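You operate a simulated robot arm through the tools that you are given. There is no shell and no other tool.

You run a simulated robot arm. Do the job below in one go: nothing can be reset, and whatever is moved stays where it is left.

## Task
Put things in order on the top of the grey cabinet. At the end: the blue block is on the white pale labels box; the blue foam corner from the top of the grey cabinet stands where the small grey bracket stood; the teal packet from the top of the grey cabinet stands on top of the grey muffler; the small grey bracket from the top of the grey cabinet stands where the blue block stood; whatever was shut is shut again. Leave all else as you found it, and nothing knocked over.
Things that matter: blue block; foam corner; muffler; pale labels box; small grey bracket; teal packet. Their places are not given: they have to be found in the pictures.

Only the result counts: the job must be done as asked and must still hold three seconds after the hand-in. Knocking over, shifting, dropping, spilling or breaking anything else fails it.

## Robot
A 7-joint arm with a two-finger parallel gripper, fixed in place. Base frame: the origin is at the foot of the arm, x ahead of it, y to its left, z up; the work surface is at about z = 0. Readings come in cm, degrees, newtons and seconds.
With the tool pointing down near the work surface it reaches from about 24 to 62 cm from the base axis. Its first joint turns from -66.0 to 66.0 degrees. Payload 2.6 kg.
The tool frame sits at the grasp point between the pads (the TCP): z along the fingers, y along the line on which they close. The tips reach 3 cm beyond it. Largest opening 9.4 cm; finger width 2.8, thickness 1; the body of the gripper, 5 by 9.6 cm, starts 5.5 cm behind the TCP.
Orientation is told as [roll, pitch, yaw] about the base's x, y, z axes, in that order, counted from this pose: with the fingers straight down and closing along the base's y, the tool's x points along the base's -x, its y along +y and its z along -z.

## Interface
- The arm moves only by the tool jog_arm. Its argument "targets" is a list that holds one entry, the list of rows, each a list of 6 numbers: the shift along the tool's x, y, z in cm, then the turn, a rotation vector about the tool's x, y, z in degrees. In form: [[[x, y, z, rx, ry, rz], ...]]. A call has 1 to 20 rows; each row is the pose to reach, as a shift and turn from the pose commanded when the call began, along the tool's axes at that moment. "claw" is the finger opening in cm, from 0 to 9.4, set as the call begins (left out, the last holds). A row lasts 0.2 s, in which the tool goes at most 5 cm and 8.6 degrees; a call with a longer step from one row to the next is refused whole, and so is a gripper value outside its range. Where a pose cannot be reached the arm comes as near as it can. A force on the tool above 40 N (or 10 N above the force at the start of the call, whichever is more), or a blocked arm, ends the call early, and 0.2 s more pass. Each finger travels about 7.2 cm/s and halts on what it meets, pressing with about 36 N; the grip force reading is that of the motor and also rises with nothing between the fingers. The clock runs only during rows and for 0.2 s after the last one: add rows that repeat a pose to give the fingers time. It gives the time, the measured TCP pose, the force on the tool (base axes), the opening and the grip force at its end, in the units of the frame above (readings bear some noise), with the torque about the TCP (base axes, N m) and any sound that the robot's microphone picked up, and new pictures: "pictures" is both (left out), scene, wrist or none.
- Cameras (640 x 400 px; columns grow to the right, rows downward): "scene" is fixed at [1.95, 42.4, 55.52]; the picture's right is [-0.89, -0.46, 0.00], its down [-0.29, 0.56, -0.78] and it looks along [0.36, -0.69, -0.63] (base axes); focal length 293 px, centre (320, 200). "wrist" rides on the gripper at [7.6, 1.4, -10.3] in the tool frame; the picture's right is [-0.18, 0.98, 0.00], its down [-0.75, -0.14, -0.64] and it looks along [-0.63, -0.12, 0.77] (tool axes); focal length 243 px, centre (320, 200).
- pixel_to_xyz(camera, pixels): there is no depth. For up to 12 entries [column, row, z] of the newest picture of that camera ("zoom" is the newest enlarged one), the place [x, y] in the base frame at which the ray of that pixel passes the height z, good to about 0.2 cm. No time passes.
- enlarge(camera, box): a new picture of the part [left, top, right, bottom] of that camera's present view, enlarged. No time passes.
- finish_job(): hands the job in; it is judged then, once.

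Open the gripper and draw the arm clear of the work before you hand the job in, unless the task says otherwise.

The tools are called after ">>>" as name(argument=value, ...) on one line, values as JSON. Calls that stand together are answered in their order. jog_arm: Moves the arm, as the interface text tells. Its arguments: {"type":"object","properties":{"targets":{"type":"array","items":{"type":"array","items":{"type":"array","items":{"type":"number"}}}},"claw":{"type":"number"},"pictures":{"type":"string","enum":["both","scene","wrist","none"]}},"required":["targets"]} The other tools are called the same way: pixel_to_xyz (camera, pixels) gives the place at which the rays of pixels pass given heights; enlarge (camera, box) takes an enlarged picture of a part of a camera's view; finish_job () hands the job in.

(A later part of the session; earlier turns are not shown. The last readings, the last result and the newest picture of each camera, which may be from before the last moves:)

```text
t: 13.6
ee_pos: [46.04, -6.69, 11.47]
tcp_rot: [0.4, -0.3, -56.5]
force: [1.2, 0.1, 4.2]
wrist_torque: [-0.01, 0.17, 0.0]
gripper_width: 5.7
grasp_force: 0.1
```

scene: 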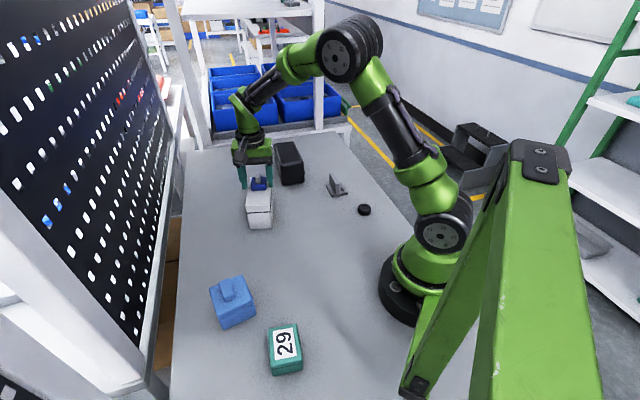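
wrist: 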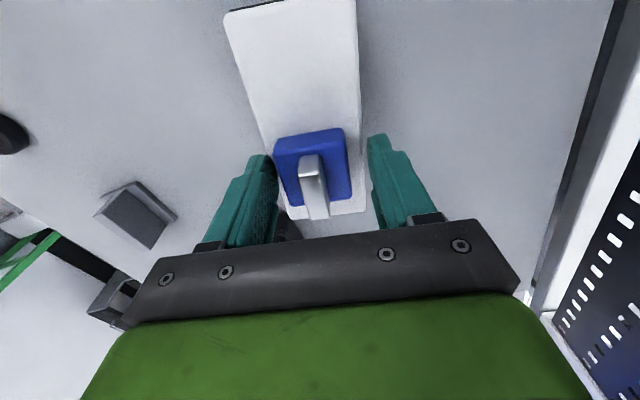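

Force still reads 4.2 N upward and the block looks close to the left finger. I open a bit more in place to make sure it's free.

>>> jog_arm(targets=[[[0, 0, -0.2, 0, 0, 0], [0, 0, -0.2, 0, 0, 0]]], claw=7.5)

>>> enlarge(camera="wrist", box=[220, 100, 400, 250])

>>> enlarge(camera="scene", box=[215, 140, 305, 235])

```text
t: 14.2
ee_pos: [46.06, -6.73, 11.56]
tcp_rot: [0.3, -0.3, -56.3]
force: [-0.6, -0.4, 0.0]
wrist_torque: [-0.01, -0.03, 0.0]
gripper_width: 7.52
grasp_force: 0.0
```

scene: 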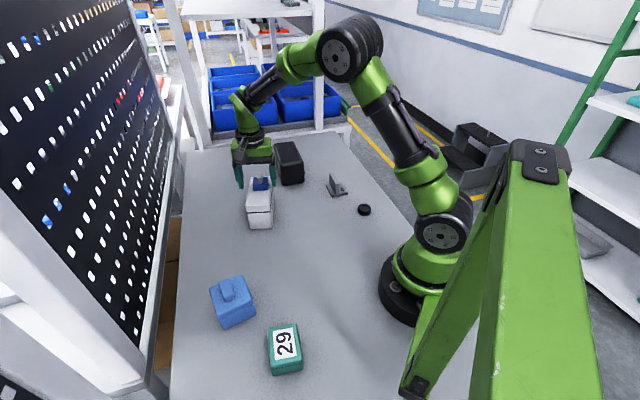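
wrist: 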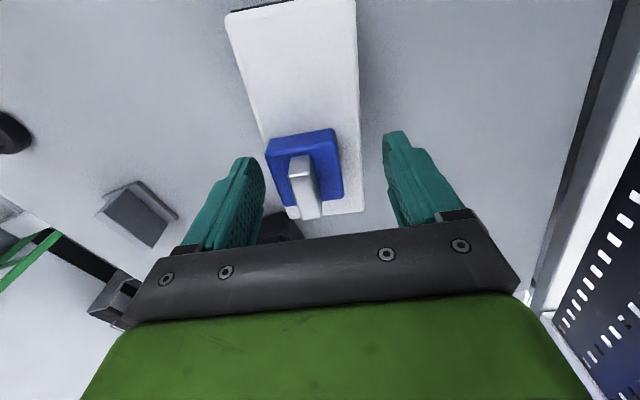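

```text
2.67 times, centred on (310, 175) of wrist
```

zoom: 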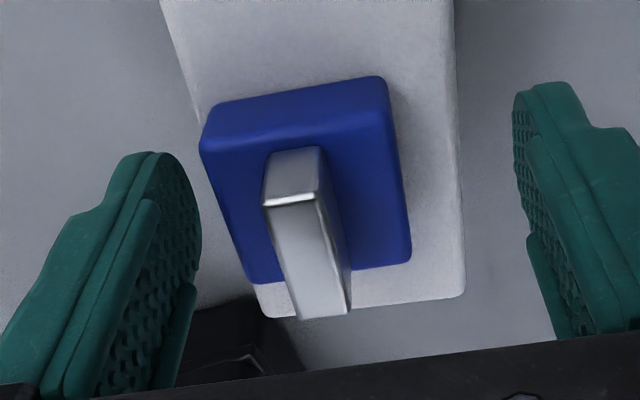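

```text
4.21 times, centred on (260, 188) of scene
```

zoom: 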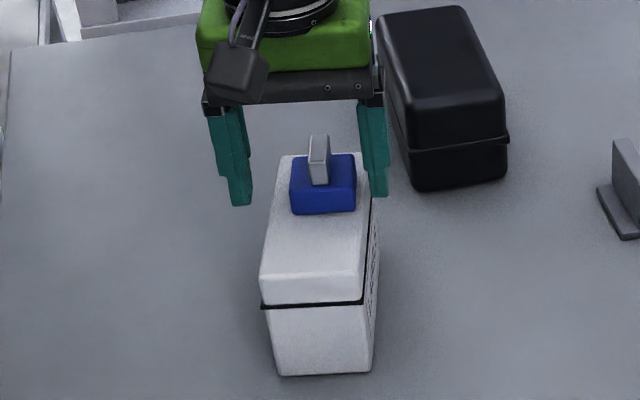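

The block slid about 0.9 cm toward the left finger's side over the two releases although the finger isn't touching it. I bring the fingers back to 6.2 as guards and check whether the block is still creeping.

>>> jog_arm(targets=[[[0, 0, 0, 0, 0, 0]]], claw=6.4)

>>> enlarge(camera="wrist", box=[220, 100, 400, 250])

>>> enlarge(camera="scene", box=[235, 170, 285, 235])

```text
t: 14.6
ee_pos: [46.15, -6.66, 11.68]
tcp_rot: [0.3, -0.3, -56.5]
force: [0.0, 1.6, 0.4]
wrist_torque: [-0.04, 0.01, -0.04]
gripper_width: 6.38
grasp_force: 0.0
```

scene: 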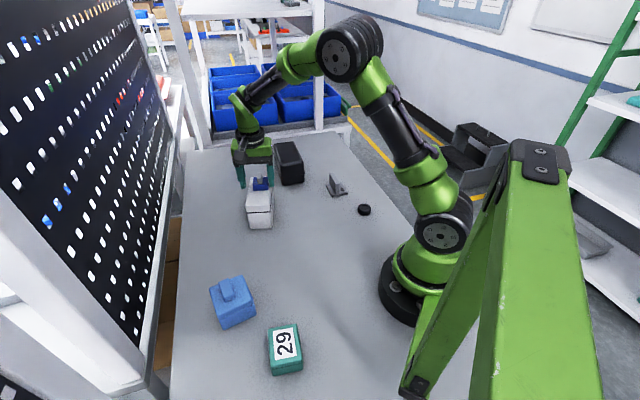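
wrist: 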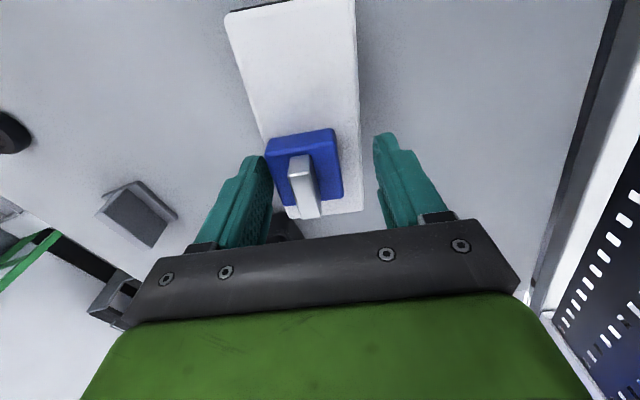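

```text
2.67 times, centred on (310, 175) of wrist
```

zoom: 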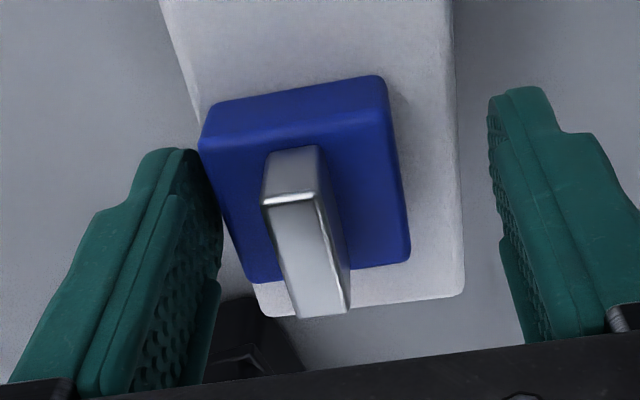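

```text
6.15 times, centred on (260, 202) of scene
```

zoom: 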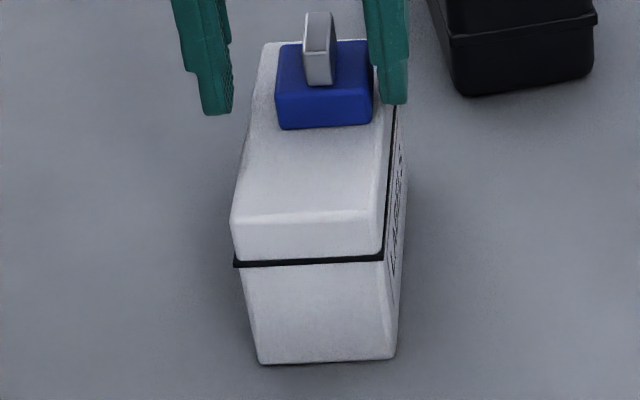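

The block has stopped (same place as before) and rests fully on the lid; the box moved barely 0.1 cm at most. I check the height of the lid via the block's bottom corners to understand the contact.

>>> pixel_to_xyz(camera="scene", pixels=[[253.7, 190.6, 7], [253.7, 190.6, 8], [253.7, 190.6, 9], [268.6, 189.3, 7], [268.6, 189.3, 8], [268.6, 189.3, 9]])

>>> pixel_to_xyz(camera="wrist", pixels=[[268, 140.5, 7], [268, 140.5, 8], [268, 140.5, 9], [333.2, 128.9, 7], [333.2, 128.9, 8], [333.2, 128.9, 9], [352, 212, 7.5], [291, 219, 7.5], [362, 140, 8]])

```text
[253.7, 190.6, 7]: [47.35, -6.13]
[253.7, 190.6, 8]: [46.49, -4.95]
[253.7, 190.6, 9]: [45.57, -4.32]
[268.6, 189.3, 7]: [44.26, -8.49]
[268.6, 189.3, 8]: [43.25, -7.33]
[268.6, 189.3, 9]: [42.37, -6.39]
```

```text
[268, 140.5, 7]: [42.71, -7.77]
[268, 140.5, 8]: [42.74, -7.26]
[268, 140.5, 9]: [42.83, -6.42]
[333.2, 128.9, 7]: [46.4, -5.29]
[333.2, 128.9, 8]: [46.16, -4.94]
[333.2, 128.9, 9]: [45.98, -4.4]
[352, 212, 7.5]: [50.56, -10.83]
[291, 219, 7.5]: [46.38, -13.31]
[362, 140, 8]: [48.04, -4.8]
```

The lid top is at z≈8.1 and the block lies inside it but only ~0.2 cm from one edge. I gently nudge it ~0.7 cm back toward the middle with the left finger, back off, then rise.

>>> jog_arm(targets=[[[0, 0.15, 0, 0, 0, 0], [0, 0.3, 0, 0, 0, 0], [0, 0.45, 0, 0, 0, 0], [0, 0.6, 0, 0, 0, 0], [0, 0.75, 0, 0, 0, 0], [0, 0.9, 0, 0, 0, 0], [0, 0.9, 0, 0, 0, 0], [0, 0.5, 0, 0, 0, 0], [0, 0.2, 0, 0, 0, 0], [0, 0.2, -2, 0, 0, 0], [0, 0.2, -5, 0, 0, 0], [0, 0.2, -5, 0, 0, 0]]])

>>> enlarge(camera="scene", box=[235, 170, 285, 235])

>>> enlarge(camera="wrist", box=[240, 0, 380, 230])

```text
t: 17.2
ee_pos: [46.05, -6.5, 16.62]
tcp_rot: [0.4, -0.3, -56.4]
force: [0.0, -0.4, 0.1]
wrist_torque: [0.0, 0.03, 0.0]
gripper_width: 6.4
grasp_force: 0.1
```

scene: 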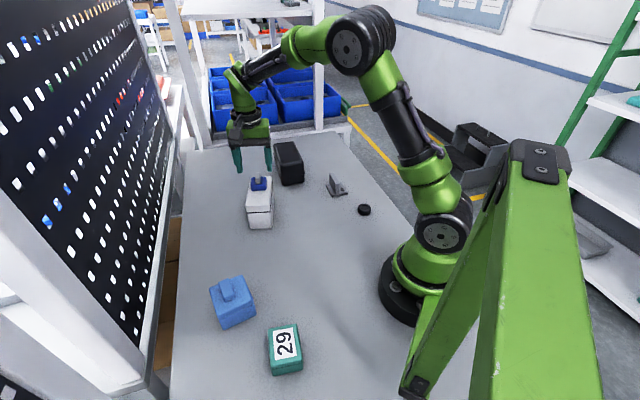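
wrist: 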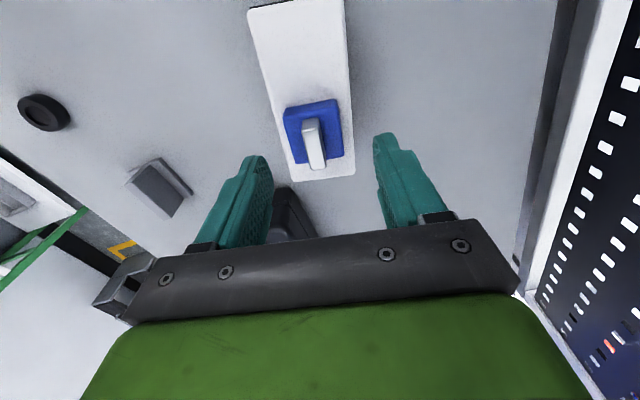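

```text
6.15 times, centred on (260, 202) of scene
```

zoom: 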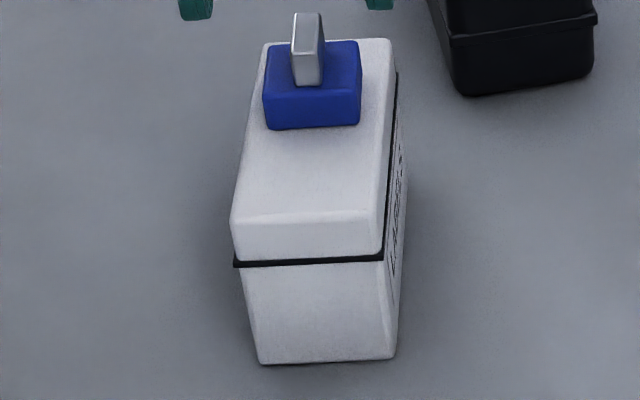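

```text
1.74 times, centred on (310, 115) of wrist
```

zoom: 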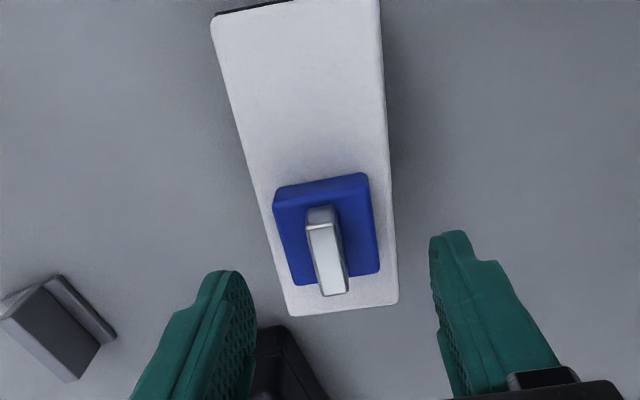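

The block now sits well inside the lid. Next the bracket: I move to hover above its upright at (31.7,-25.0), yaw -45°, also levelling the small tilt.

>>> jog_arm(targets=[[[-1.25, -3.7, 0, 0.1, -0.03, -1.9], [-2.5, -7.4, 0, 0.2, -0.06, -3.8], [-3.75, -11.1, 0, 0.25, -0.09, -5.7], [-5, -14.8, 0.8, 0.3, -0.12, -7.6], [-6.25, -18.5, 1.7, 0.4, -0.15, -9.5], [-7.47, -22.18, 2.6, 0.45, -0.17, -11.4], [-7.47, -22.18, 2.6, 0.45, -0.17, -11.4]]], claw=5)

>>> enlarge(camera="wrist", box=[260, 40, 400, 180])

```text
t: 18.8
ee_pos: [31.65, -24.89, 13.88]
tcp_rot: [-0.2, -0.4, -45.0]
force: [0.7, -0.4, -0.5]
wrist_torque: [0.02, -0.01, 0.01]
gripper_width: 5.03
grasp_force: 0.1
```

scene: 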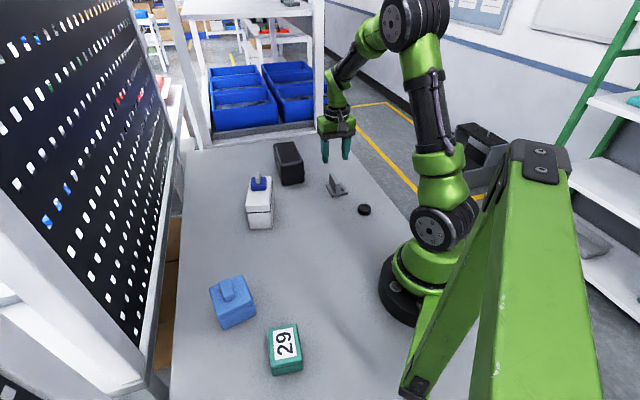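
wrist: 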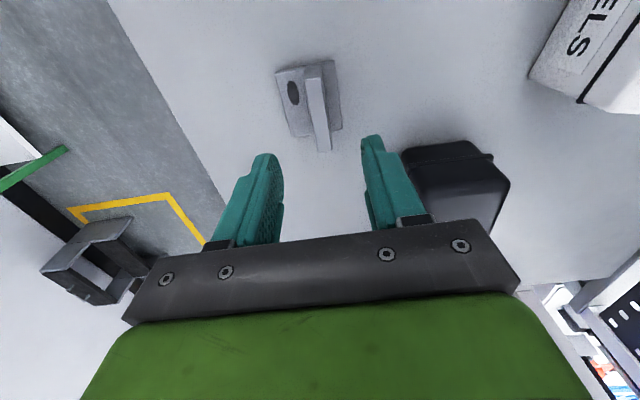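

```text
2.86 times, centred on (330, 110) of wrist
```

zoom: 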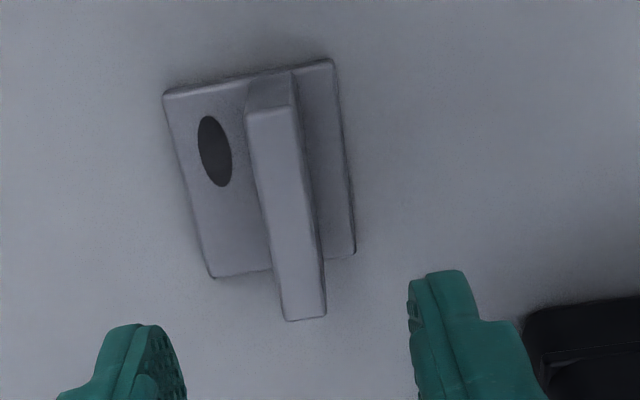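

I compute plate corners (z≈0.6) and upright top corners (z≈4.4) from this view.

>>> pixel_to_xyz(camera="wrist", pixels=[[275.8, 73.3, 0.6], [334.5, 61, 0.6], [342.2, 128.2, 0.6], [291.5, 136.9, 0.6], [304.5, 80.3, 4.4], [322, 77.5, 4.4], [332.1, 150.2, 4.4], [317.4, 152.7, 4.4]])

```text
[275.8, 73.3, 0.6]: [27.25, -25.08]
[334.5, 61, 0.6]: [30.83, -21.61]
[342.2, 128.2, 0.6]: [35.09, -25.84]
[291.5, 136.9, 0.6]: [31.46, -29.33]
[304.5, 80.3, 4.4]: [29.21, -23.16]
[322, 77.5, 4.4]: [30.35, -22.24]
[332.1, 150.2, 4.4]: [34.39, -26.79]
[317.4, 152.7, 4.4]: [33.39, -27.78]
```

Plate centre (31.15,-25.5), upright centre (31.8,-25.0). I level the tool and descend so the tips end about 1.2 cm above the table, clear of the plate.

>>> jog_arm(targets=[[[-0.18, 0.03, 3.5, -0.2, 0.4, 0], [-0.18, 0.03, 7, -0.2, 0.4, 0], [-0.18, 0.03, 8.7, -0.2, 0.4, 0], [-0.18, 0.03, 9.6, -0.2, 0.4, 0], [-0.18, 0.03, 9.6, -0.2, 0.4, 0]]])

>>> enlarge(camera="wrist", box=[220, 90, 420, 250])

```text
t: 20.0
ee_pos: [31.93, -25.27, 4.3]
tcp_rot: [0.0, -0.1, -45.1]
force: [0.0, -0.4, 0.5]
wrist_torque: [0.03, 0.01, 0.02]
gripper_width: 5.03
grasp_force: 0.0
```

scene: 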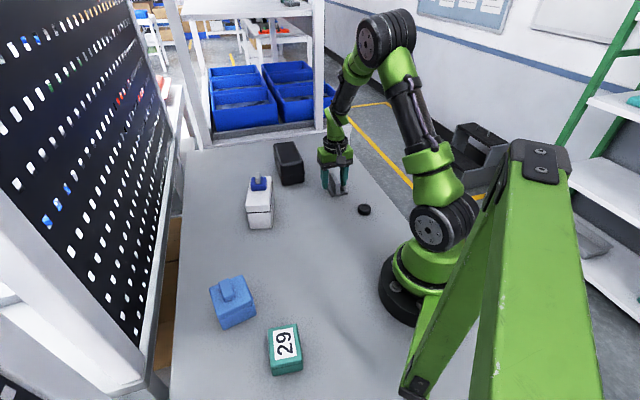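
wrist: 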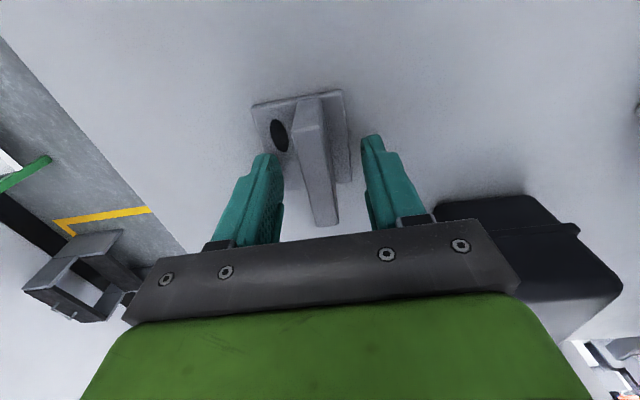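

```text
2.50 times, centred on (320, 170) of wrist
```

zoom: 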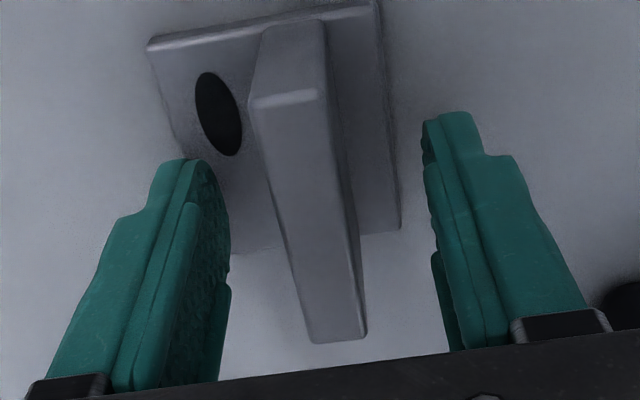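

The upright lies centred between the pads. I close on it.

>>> jog_arm(targets=[[[0, 0, 0, 0, 0, 0], [0, 0, 0, 0, 0, 0], [0, 0, 0, 0, 0, 0], [0, 0, 0, 0, 0, 0]]], claw=0.4)

>>> enlarge(camera="wrist", box=[220, 90, 420, 250])

```text
t: 21.0
ee_pos: [31.84, -25.3, 4.41]
tcp_rot: [0.0, -0.1, -45.0]
force: [-0.3, -1.0, -0.2]
wrist_torque: [-0.05, -0.01, -0.01]
gripper_width: 1.78
grasp_force: 36.2
```

scene: 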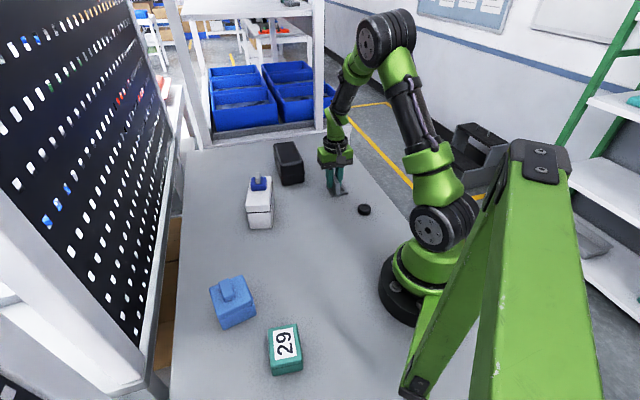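
wrist: 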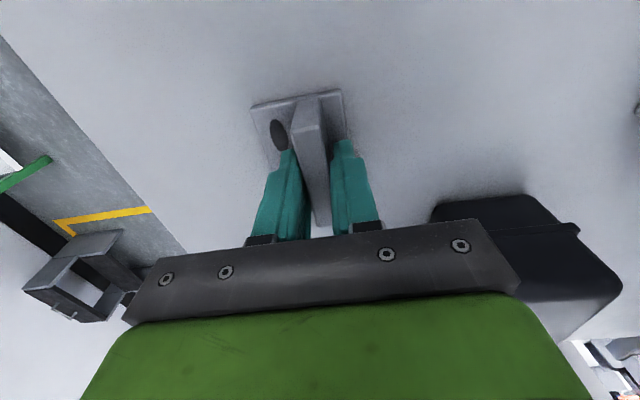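

```text
2.50 times, centred on (320, 170) of wrist
```

zoom: 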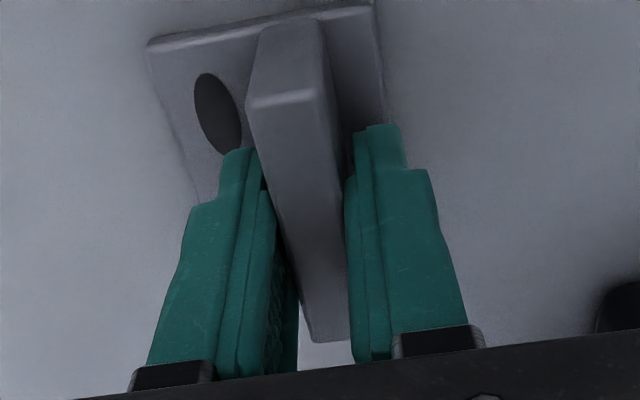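

Gripped at 1.78 cm, 36 N. I lift by 9 cm and carry the bracket by (11.4,-13.9) to where the block stood, staying high.

>>> jog_arm(targets=[[[0, 0, -1.5, 0, 0, 0], [0, 0, -5, 0, 0, 0], [0, 0, -9, 0, 0, 0], [-4.47, -0.44, -9, 0, 0, 0], [-8.94, -0.88, -9, 0, 0, 0], [-13.4, -1.32, -9, 0, 0, 0], [-17.89, -1.77, -9, 0, 0, 0], [-17.89, -1.77, -9, 0, 0, 0], [-17.89, -1.77, -9, 0, 0, 0]]])

>>> enlarge(camera="wrist", box=[220, 60, 420, 250])

```text
t: 23.0
ee_pos: [43.2, -39.03, 13.46]
tcp_rot: [-0.1, 0.0, -45.0]
force: [-0.6, 0.4, -1.5]
wrist_torque: [-0.03, -0.03, 0.01]
gripper_width: 1.8
grasp_force: 36.5
```

scene: 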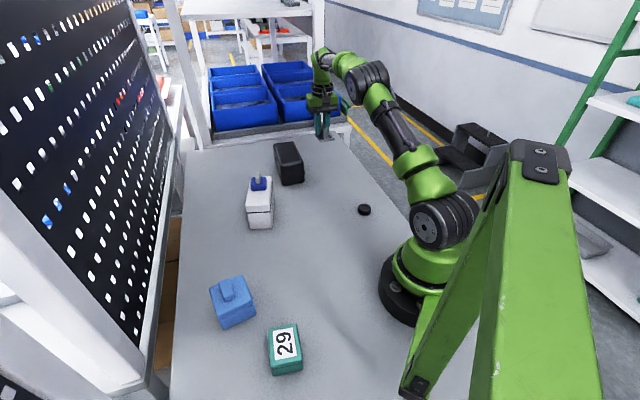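
wrist: 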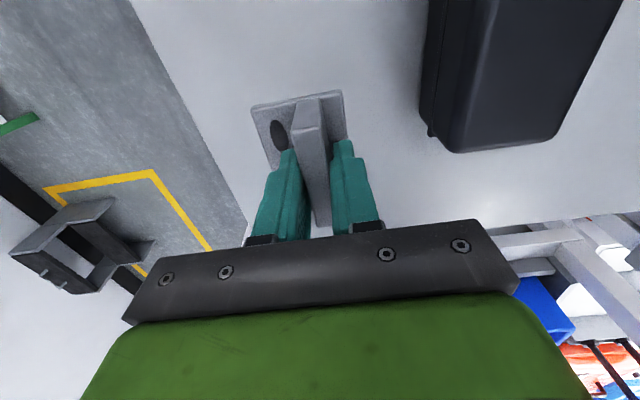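

```text
2.11 times, centred on (320, 155) of wrist
```

zoom: 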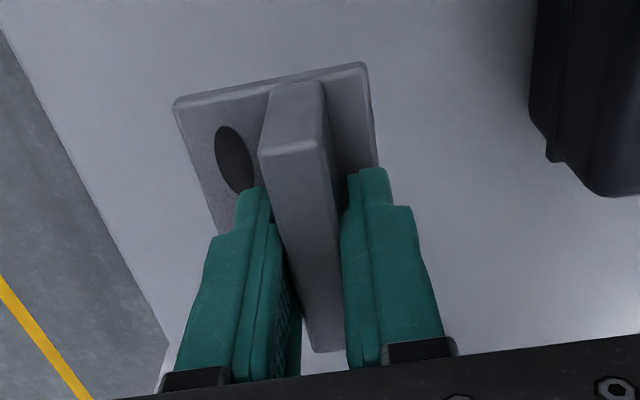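

Still firmly held. I check the plate's near corners relative to the tool (plate at z≈9.65 now) to predict where it will land.

>>> pixel_to_xyz(camera="wrist", pixels=[[250.5, 109, 9.65], [342.7, 91.5, 9.65]])

```text
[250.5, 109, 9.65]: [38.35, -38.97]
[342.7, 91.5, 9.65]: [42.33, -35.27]
```

Predicted plate centre (42.5,-39.25), close to the target (42.45,-39.5); I add a small correction and descend to just above the table.

>>> jog_arm(targets=[[[-0.14, -0.14, 3, 0, 0, 0], [-0.14, -0.14, 6, 0, 0, 0], [-0.14, -0.14, 7.8, 0, 0, 0], [-0.14, -0.14, 8.5, 0, 0, 0], [-0.14, -0.14, 8.7, 0, 0, 0], [-0.14, -0.14, 8.7, 0, 0, 0]]], pictures="scene")

```text
t: 24.4
ee_pos: [43.4, -39.22, 4.83]
tcp_rot: [0.0, -0.1, -45.0]
force: [0.4, 0.5, -1.5]
wrist_torque: [-0.03, -0.01, 0.01]
gripper_width: 1.76
grasp_force: 35.9
```

scene: 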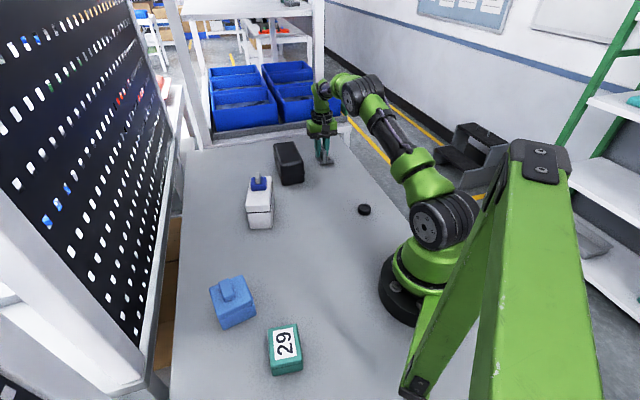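

No contact yet (z=4.83, force -1.5 N is the weight). I lower in 0.1 cm steps.

>>> jog_arm(targets=[[[0, 0, 0.1, 0, 0, 0], [0, 0, 0.2, 0, 0, 0], [0, 0, 0.3, 0, 0, 0], [0, 0, 0.3, 0, 0, 0]]], pictures="none")

```text
t: 25.4
ee_pos: [43.37, -39.27, 4.55]
tcp_rot: [0.0, -0.2, -44.9]
force: [0.1, -0.5, -1.3]
wrist_torque: [0.01, 0.02, -0.01]
gripper_width: 1.77
grasp_force: 36.0
```

Still free at z=4.55. I go on by another 0.15 cm in fine steps.

>>> jog_arm(targets=[[[0, 0, 0.05, 0, 0, 0], [0, 0, 0.1, 0, 0, 0], [0, 0, 0.15, 0, 0, 0], [0, 0, 0.15, 0, 0, 0]]], pictures="none")

```text
t: 26.4
ee_pos: [43.48, -39.42, 4.26]
tcp_rot: [0.0, -0.2, -44.9]
force: [-0.9, 1.7, 1.6]
wrist_torque: [0.01, 0.03, -0.03]
gripper_width: 1.81
grasp_force: 36.0
```

The force went from -1.3 to +1.6 N: the bracket is on the table. I open to 4.4 to release.

>>> jog_arm(targets=[[[0, 0, 0, 0, 0, 0], [0, 0, 0, 0, 0, 0], [0, 0, 0, 0, 0, 0]]], claw=4.4)

>>> enlarge(camera="wrist", box=[220, 60, 420, 250])

```text
t: 27.2
ee_pos: [43.37, -39.28, 4.35]
tcp_rot: [-0.1, -0.1, -45.0]
force: [-0.8, 0.1, -0.7]
wrist_torque: [0.02, -0.02, 0.02]
gripper_width: 4.4
grasp_force: 0.0
```

scene: 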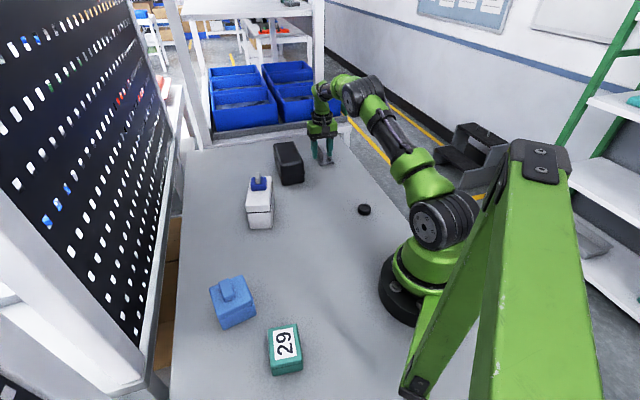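
wrist: 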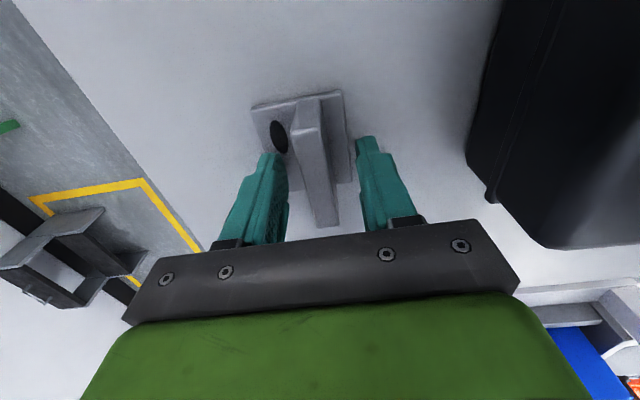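

```text
2.11 times, centred on (320, 155) of wrist
```

zoom: 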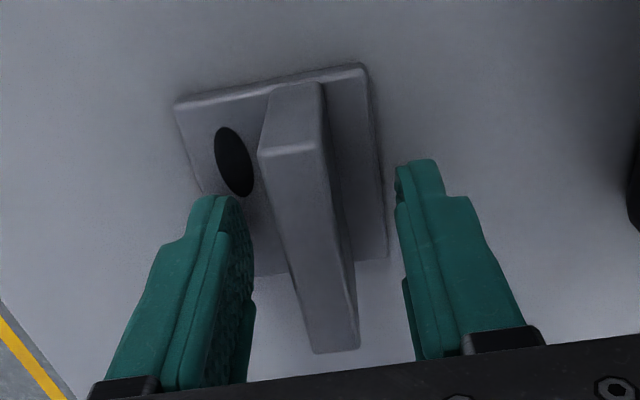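

Bracket released upright. I rise straight up to z≈14 and check its final place.

>>> jog_arm(targets=[[[0, 0, -1, 0, 0, 0], [0, 0, -4, 0, 0, 0], [0, 0, -8, 0, 0, 0], [0, 0, -10, 0, 0, 0], [0, 0, -10, 0, 0, 0]]])

>>> enlarge(camera="wrist", box=[260, 40, 400, 180])

```text
t: 28.4
ee_pos: [43.36, -39.41, 14.32]
tcp_rot: [0.0, 0.0, -45.0]
force: [0.1, -0.3, 0.1]
wrist_torque: [-0.04, 0.03, -0.02]
gripper_width: 4.39
grasp_force: 0.0
```

scene: 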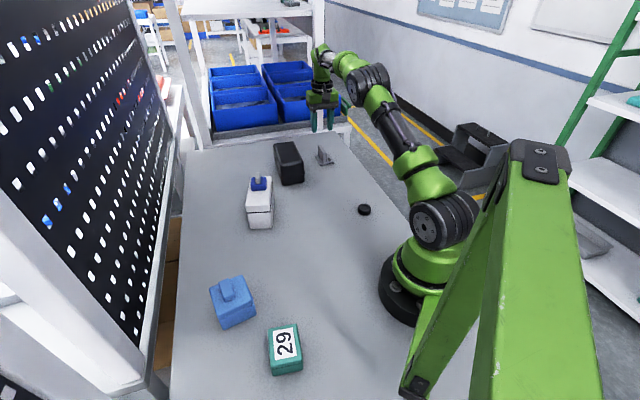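
wrist: 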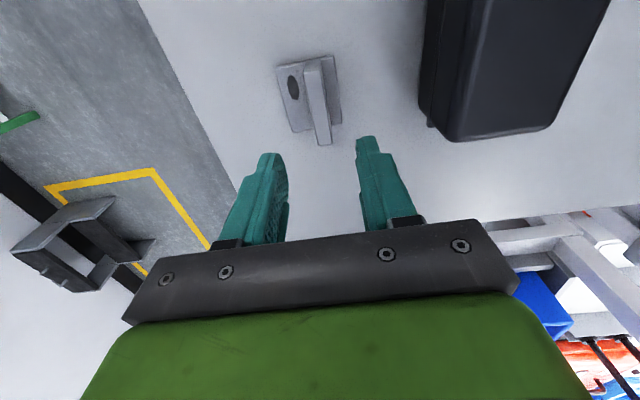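

```text
2.86 times, centred on (330, 110) of wrist
```

zoom: 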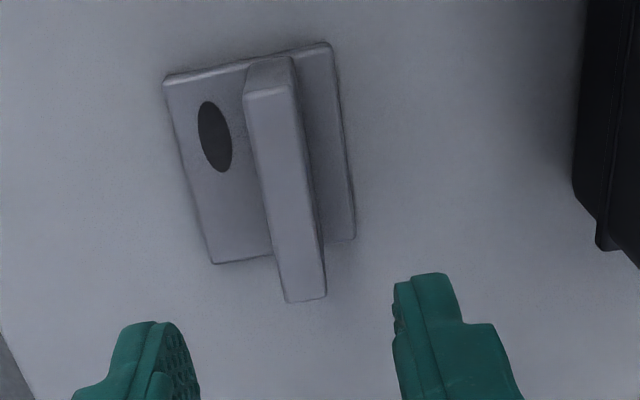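

I compute the bracket plate's corners in its new place.

>>> pixel_to_xyz(camera="wrist", pixels=[[275.8, 68, 0.6], [334.2, 55.1, 0.6], [342.2, 123.3, 0.6], [292.2, 132, 0.6]])

```text
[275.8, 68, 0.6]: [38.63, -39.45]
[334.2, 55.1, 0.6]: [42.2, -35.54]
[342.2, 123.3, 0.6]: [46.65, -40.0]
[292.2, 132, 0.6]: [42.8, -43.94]
```

Bracket centre (42.6,-39.7), within 0.2 cm of the block's old spot. Next I swing high over to the foam corner at (32.6,21.2), z=20, turning to yaw -36°, with the claw fully open.

>>> jog_arm(targets=[[[0, 0, -3, 0, 0, 0], [0, 0, -5.7, 0, 0, 0], [3.6, 2.52, -5.7, 0, 0, -0.6], [7.2, 5.04, -5.7, 0, 0, -1.2], [10.8, 7.55, -5.7, 0, 0, -1.9], [14.4, 10.07, -5.7, 0, 0, -2.6], [18, 12.6, -5.7, 0, 0, -3.2], [21.6, 15.1, -5.7, 0, 0, -3.9], [25.2, 17.6, -5.7, 0, 0, -4.5], [28.8, 20.15, -5.7, 0, 0, -5.2], [32.4, 22.7, -5.7, 0, 0, -5.8], [36, 25.2, -5.7, 0, 0, -6.4], [39.6, 27.7, -5.7, 0, 0, -7.1], [43.2, 30.2, -5.7, 0, 0, -7.7], [46.9, 32.75, -5.7, 0, 0, -8.4], [50.47, 35.25, -5.7, 0, 0, -9], [50.47, 35.25, -5.7, 0, 0, -9], [50.47, 35.25, -5.7, 0, 0, -9]]], claw=9.4)

>>> enlarge(camera="wrist", box=[240, 40, 400, 200])

```text
t: 32.2
ee_pos: [32.6, 21.28, 19.67]
tcp_rot: [0.0, -0.1, -36.0]
force: [0.5, -0.6, -0.2]
wrist_torque: [0.03, 0.0, 0.0]
gripper_width: 9.39
grasp_force: 0.1
```

scene: 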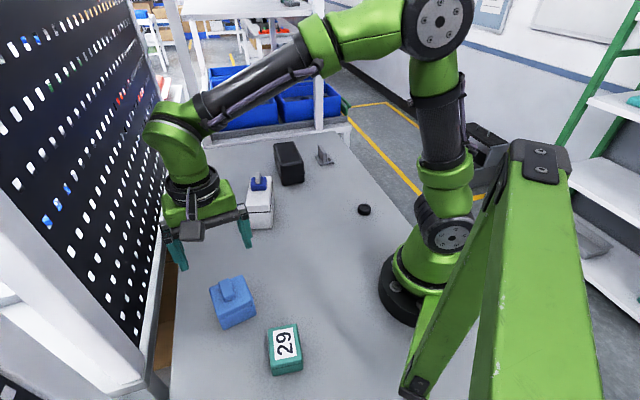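
wrist: 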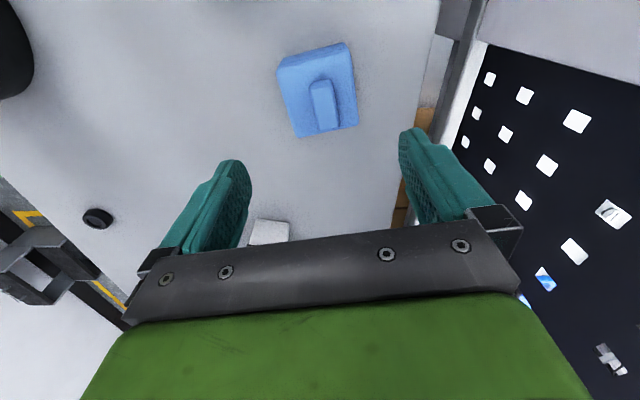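

```text
2.50 times, centred on (320, 120) of wrist
```

zoom: 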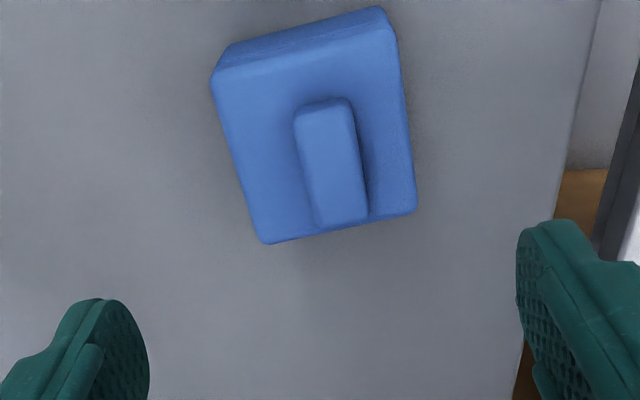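

The foam corner shows at (320,92) centred in view. I compute its top corners at z=5 and 4.5.

>>> pixel_to_xyz(camera="wrist", pixels=[[276.8, 71.2, 5], [350, 55.2, 5], [358.4, 124, 5], [297.2, 137.2, 5], [276.8, 71.2, 4.5], [350, 55.2, 4.5], [358.4, 124, 4.5], [297.2, 137.2, 4.5], [311.2, 84.8, 6.5], [332.8, 80, 6.5], [338.4, 127.2, 6.5], [319.2, 130, 6.5]])

```text
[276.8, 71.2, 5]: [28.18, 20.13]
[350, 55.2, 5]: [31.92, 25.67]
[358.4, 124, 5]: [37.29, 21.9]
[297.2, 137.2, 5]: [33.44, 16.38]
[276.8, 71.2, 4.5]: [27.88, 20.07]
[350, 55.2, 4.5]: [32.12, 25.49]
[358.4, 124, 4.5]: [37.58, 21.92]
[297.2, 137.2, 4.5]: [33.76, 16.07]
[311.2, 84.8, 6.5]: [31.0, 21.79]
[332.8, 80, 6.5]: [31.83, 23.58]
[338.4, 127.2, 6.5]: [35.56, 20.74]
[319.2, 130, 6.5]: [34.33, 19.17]
```

Foam centre (32.7,21.05), sides at 55°/-35°, about 6.7 across the closing direction. I align and descend with the claw fully open to z≈3.6.

>>> jog_arm(targets=[[[-0.22, -0.13, 3.5, 0, 0, -1], [-0.22, -0.13, 7, 0, 0, -1], [-0.22, -0.13, 10.5, 0, 0, -1], [-0.22, -0.13, 13, 0, 0, -1], [-0.22, -0.13, 13, 0, 0, -1]]])

>>> enlarge(camera="wrist", box=[200, 60, 440, 240])

```text
t: 33.4
ee_pos: [32.62, 20.99, 6.74]
tcp_rot: [0.0, -0.1, -34.9]
force: [-0.2, 0.3, -0.3]
wrist_torque: [-0.03, 0.02, -0.02]
gripper_width: 9.41
grasp_force: 0.0
```

scene: 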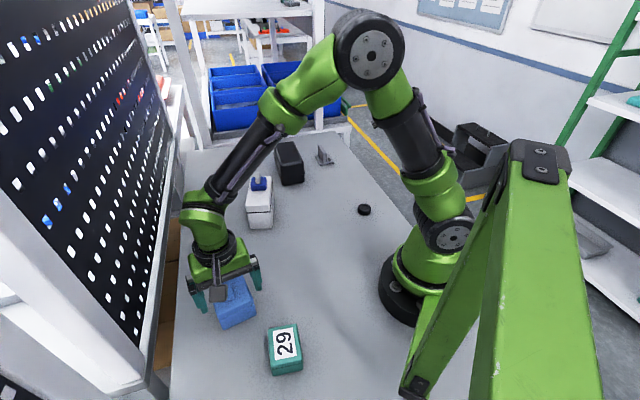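
wrist: 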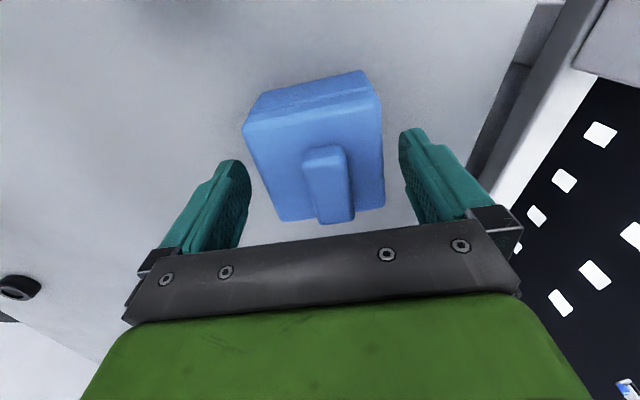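

```text
2.22 times, centred on (320, 150) of wrist
```

zoom: 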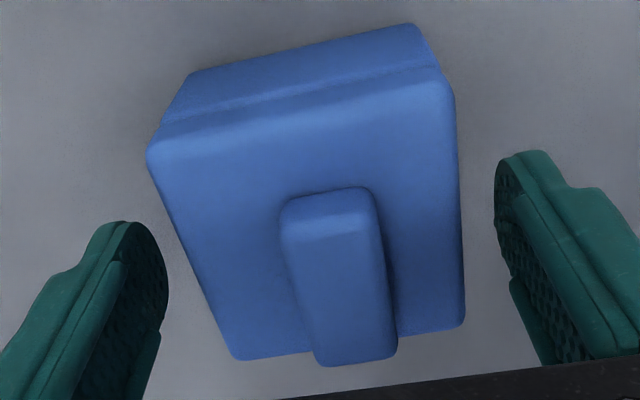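

The foam lies well between the open fingers. I go down the remaining 3.1 cm.

>>> jog_arm(targets=[[[0, 0, 1.2, 0, 0, 0], [0, 0, 2.2, 0, 0, 0], [0, 0, 2.8, 0, 0, 0], [0, 0, 3.1, 0, 0, 0], [0, 0, 3.1, 0, 0, 0]]])

```text
t: 34.6
ee_pos: [32.66, 21.11, 3.72]
tcp_rot: [0.0, -0.2, -35.0]
force: [1.4, 0.0, 0.6]
wrist_torque: [0.01, 0.02, -0.02]
gripper_width: 9.38
grasp_force: 0.1
```

scene: 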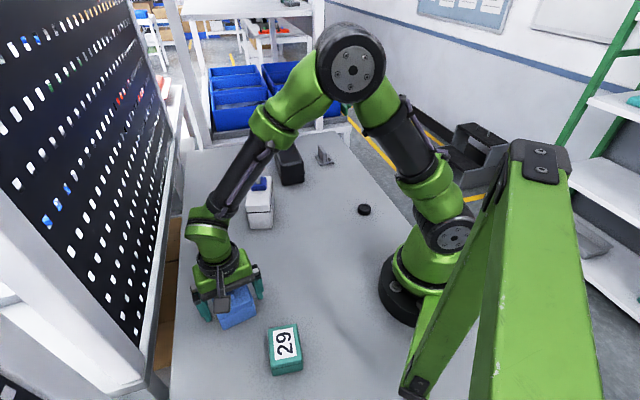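
wrist: 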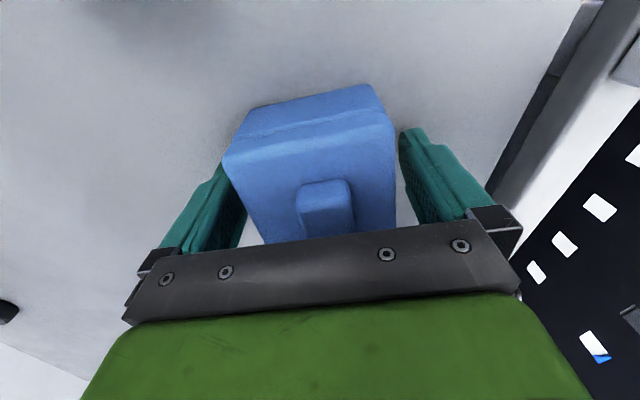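

The fingers straddle the foam. I close gently in stages, first to 7.0, to find contact with low force.

>>> jog_arm(targets=[[[0, 0, 0, 0, 0, 0], [0, 0, 0, 0, 0, 0], [0, 0, 0, 0, 0, 0]]], claw=7.0, pictures="wrist")

```text
t: 35.4
ee_pos: [32.77, 21.05, 3.72]
tcp_rot: [0.0, 0.0, -35.0]
force: [0.1, 0.2, -0.1]
wrist_torque: [-0.01, 0.02, -0.03]
gripper_width: 7.34
grasp_force: 35.8
```

wrist: 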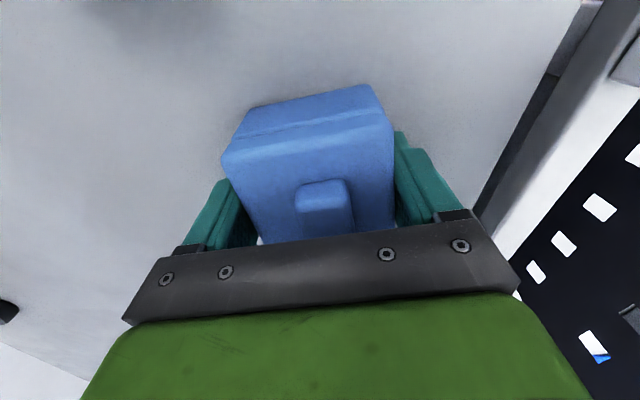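

Gripped at 7.34 cm. I lift to z≈18 and carry the foam over to the bracket's old place (31.15,-25.5), turning to yaw -45°.

>>> jog_arm(targets=[[[0, 0, -1.5, 0, 0, 0], [0, 0, -5.5, 0, 0, 0], [0, 0, -9.5, 0, 0, 0], [0, 0, -13, 0, 0, 0], [-2.3, -3.55, -13, 0, 0, 0.9], [-4.63, -7.1, -13, 0, 0, 1.8], [-6.95, -10.65, -13, 0, 0, 2.7], [-9.27, -14.2, -13, 0, 0, 3.6], [-11.58, -17.75, -13, 0, 0, 4.5], [-13.9, -21.3, -13, 0, 0, 5.5], [-16.2, -24.86, -13, 0, 0, 6.4], [-18.53, -28.4, -13, 0, 0, 7.3], [-20.85, -31.96, -13, 0, 0, 8.2], [-23.17, -35.5, -13, 0, 0, 9.1], [-25.48, -39.06, -13, 0, 0, 10], [-25.48, -39.06, -13, 0, 0, 10], [-25.48, -39.06, -13, 0, 0, 10]]])

>>> enlarge(camera="wrist", box=[200, 60, 440, 240])

```text
t: 39.0
ee_pos: [31.15, -25.51, 16.75]
tcp_rot: [0.0, -0.1, -45.0]
force: [-0.1, -0.2, 0.0]
wrist_torque: [0.0, -0.01, 0.0]
gripper_width: 7.36
grasp_force: 36.1
```

scene: 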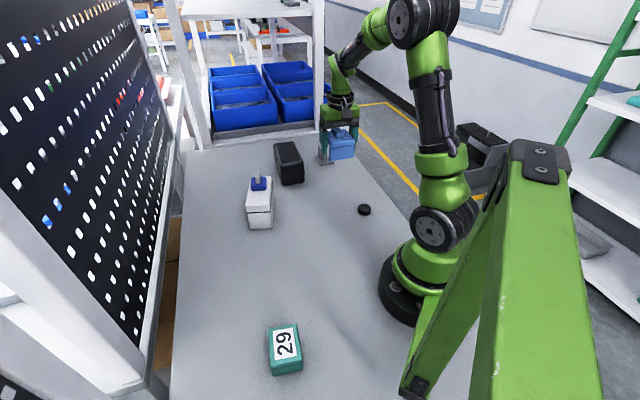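
wrist: 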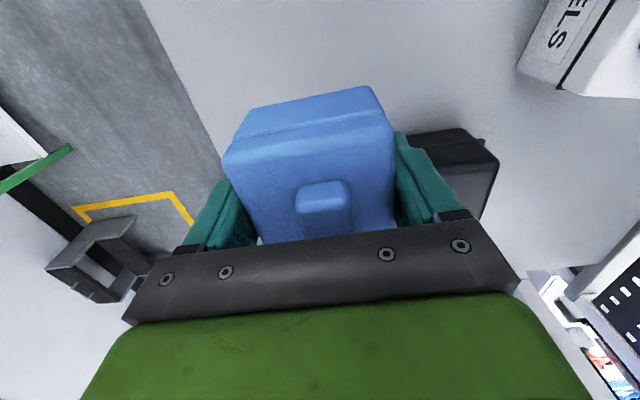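

```text
2.22 times, centred on (320, 150) of wrist
```

zoom: 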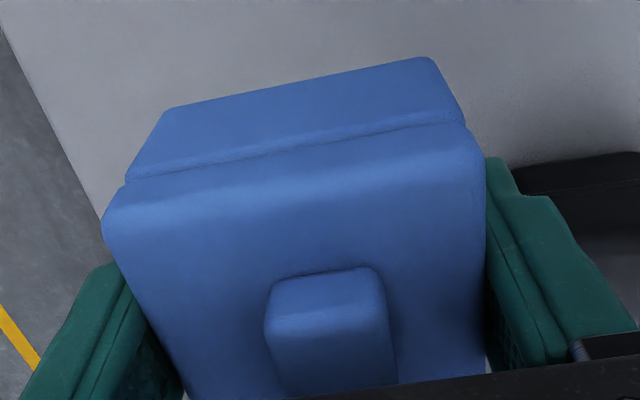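

Foam held, TCP at (31.15,-25.5). I descend to about 0.6 cm above touchdown.

>>> jog_arm(targets=[[[0, 0, 3.5, 0, 0, 0], [0, 0, 7, 0, 0, 0], [0, 0, 10, 0, 0, 0], [0, 0, 11.8, 0, 0, 0], [0, 0, 12.4, 0, 0, 0], [0, 0, 12.4, 0, 0, 0]]], pictures="scene")

```text
t: 40.4
ee_pos: [31.24, -25.52, 4.44]
tcp_rot: [0.0, -0.1, -44.9]
force: [0.5, -0.7, -0.1]
wrist_torque: [0.05, -0.01, 0.03]
gripper_width: 7.34
grasp_force: 36.3
```

scene: 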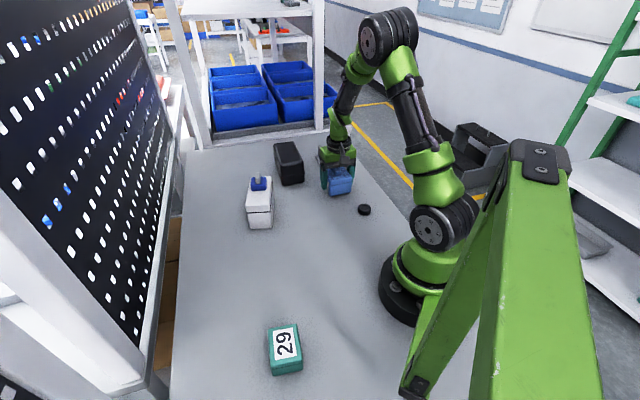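

No contact yet at z=4.44. I lower in fine steps.

>>> jog_arm(targets=[[[0, 0, 0.15, 0, 0, 0], [0, 0, 0.3, 0, 0, 0], [0, 0, 0.4, 0, 0, 0], [0, 0, 0.5, 0, 0, 0], [0, 0, 0.5, 0, 0, 0]]], pictures="none")

```text
t: 41.6
ee_pos: [31.24, -25.55, 3.86]
tcp_rot: [0.0, -0.1, -45.0]
force: [-0.8, 0.7, -0.6]
wrist_torque: [0.04, -0.02, -0.01]
gripper_width: 7.35
grasp_force: 36.3
```

Still no contact force at z=3.86; the grasp height was 3.72. I continue by 0.05 cm steps.

>>> jog_arm(targets=[[[0, 0, 0.05, 0, 0, 0], [0, 0, 0.1, 0, 0, 0], [0, 0, 0.15, 0, 0, 0], [0, 0, 0.15, 0, 0, 0]]], pictures="none")

```text
t: 42.6
ee_pos: [31.25, -25.54, 3.8]
tcp_rot: [-0.1, -0.1, -45.0]
force: [-0.7, -1.0, -0.6]
wrist_torque: [0.0, 0.01, 0.0]
gripper_width: 7.33
grasp_force: 36.1
```

No force yet. Another 0.1 cm.

>>> jog_arm(targets=[[[0, 0, 0.05, 0, 0, 0], [0, 0, 0.1, 0, 0, 0], [0, 0, 0.1, 0, 0, 0]]], pictures="none")

```text
t: 43.4
ee_pos: [31.14, -25.49, 3.7]
tcp_rot: [0.0, -0.1, -44.9]
force: [0.4, -0.2, -0.2]
wrist_torque: [0.0, -0.02, 0.0]
gripper_width: 7.34
grasp_force: 35.9
```

Now at the same height as when grasped (3.70). I press 0.06 cm more and then release.

>>> jog_arm(targets=[[[0, 0, 0.06, 0, 0, 0], [0, 0, 0.06, 0, 0, 0]]], pictures="none")

>>> jog_arm(targets=[[[0, 0, 0, 0, 0, 0], [0, 0, 0, 0, 0, 0], [0, 0, 0, 0, 0, 0]]], claw=9.2)

>>> enlarge(camera="scene", box=[300, 130, 390, 225])

```text
t: 44.0
ee_pos: [31.08, -25.6, 3.73]
tcp_rot: [0.0, -0.1, -45.0]
force: [-1.3, 0.7, 8.3]
wrist_torque: [0.02, 0.45, -0.06]
gripper_width: 7.36
grasp_force: 36.4
```

```text
t: 44.8
ee_pos: [31.16, -25.67, 3.84]
tcp_rot: [0.0, -0.2, -45.1]
force: [0.2, -0.1, 0.1]
wrist_torque: [0.03, 0.0, 0.01]
gripper_width: 9.21
grasp_force: 0.0
```

scene: 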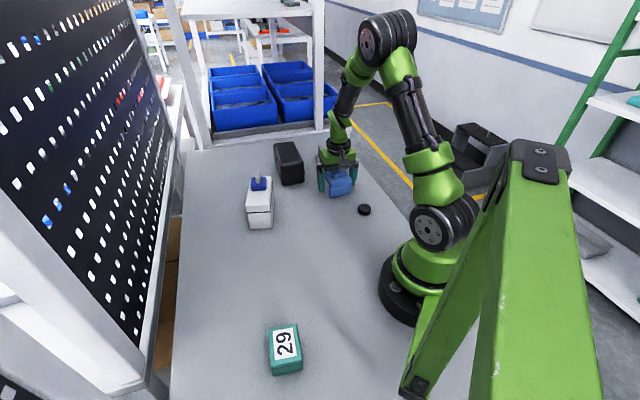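
wrist: 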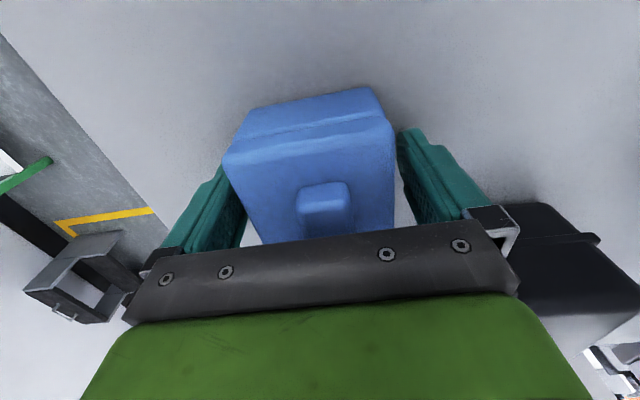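

```text
4.21 times, centred on (345, 178) of scene
```

zoom: 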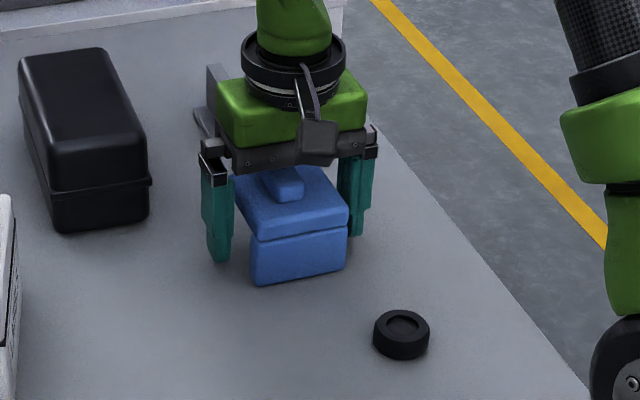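

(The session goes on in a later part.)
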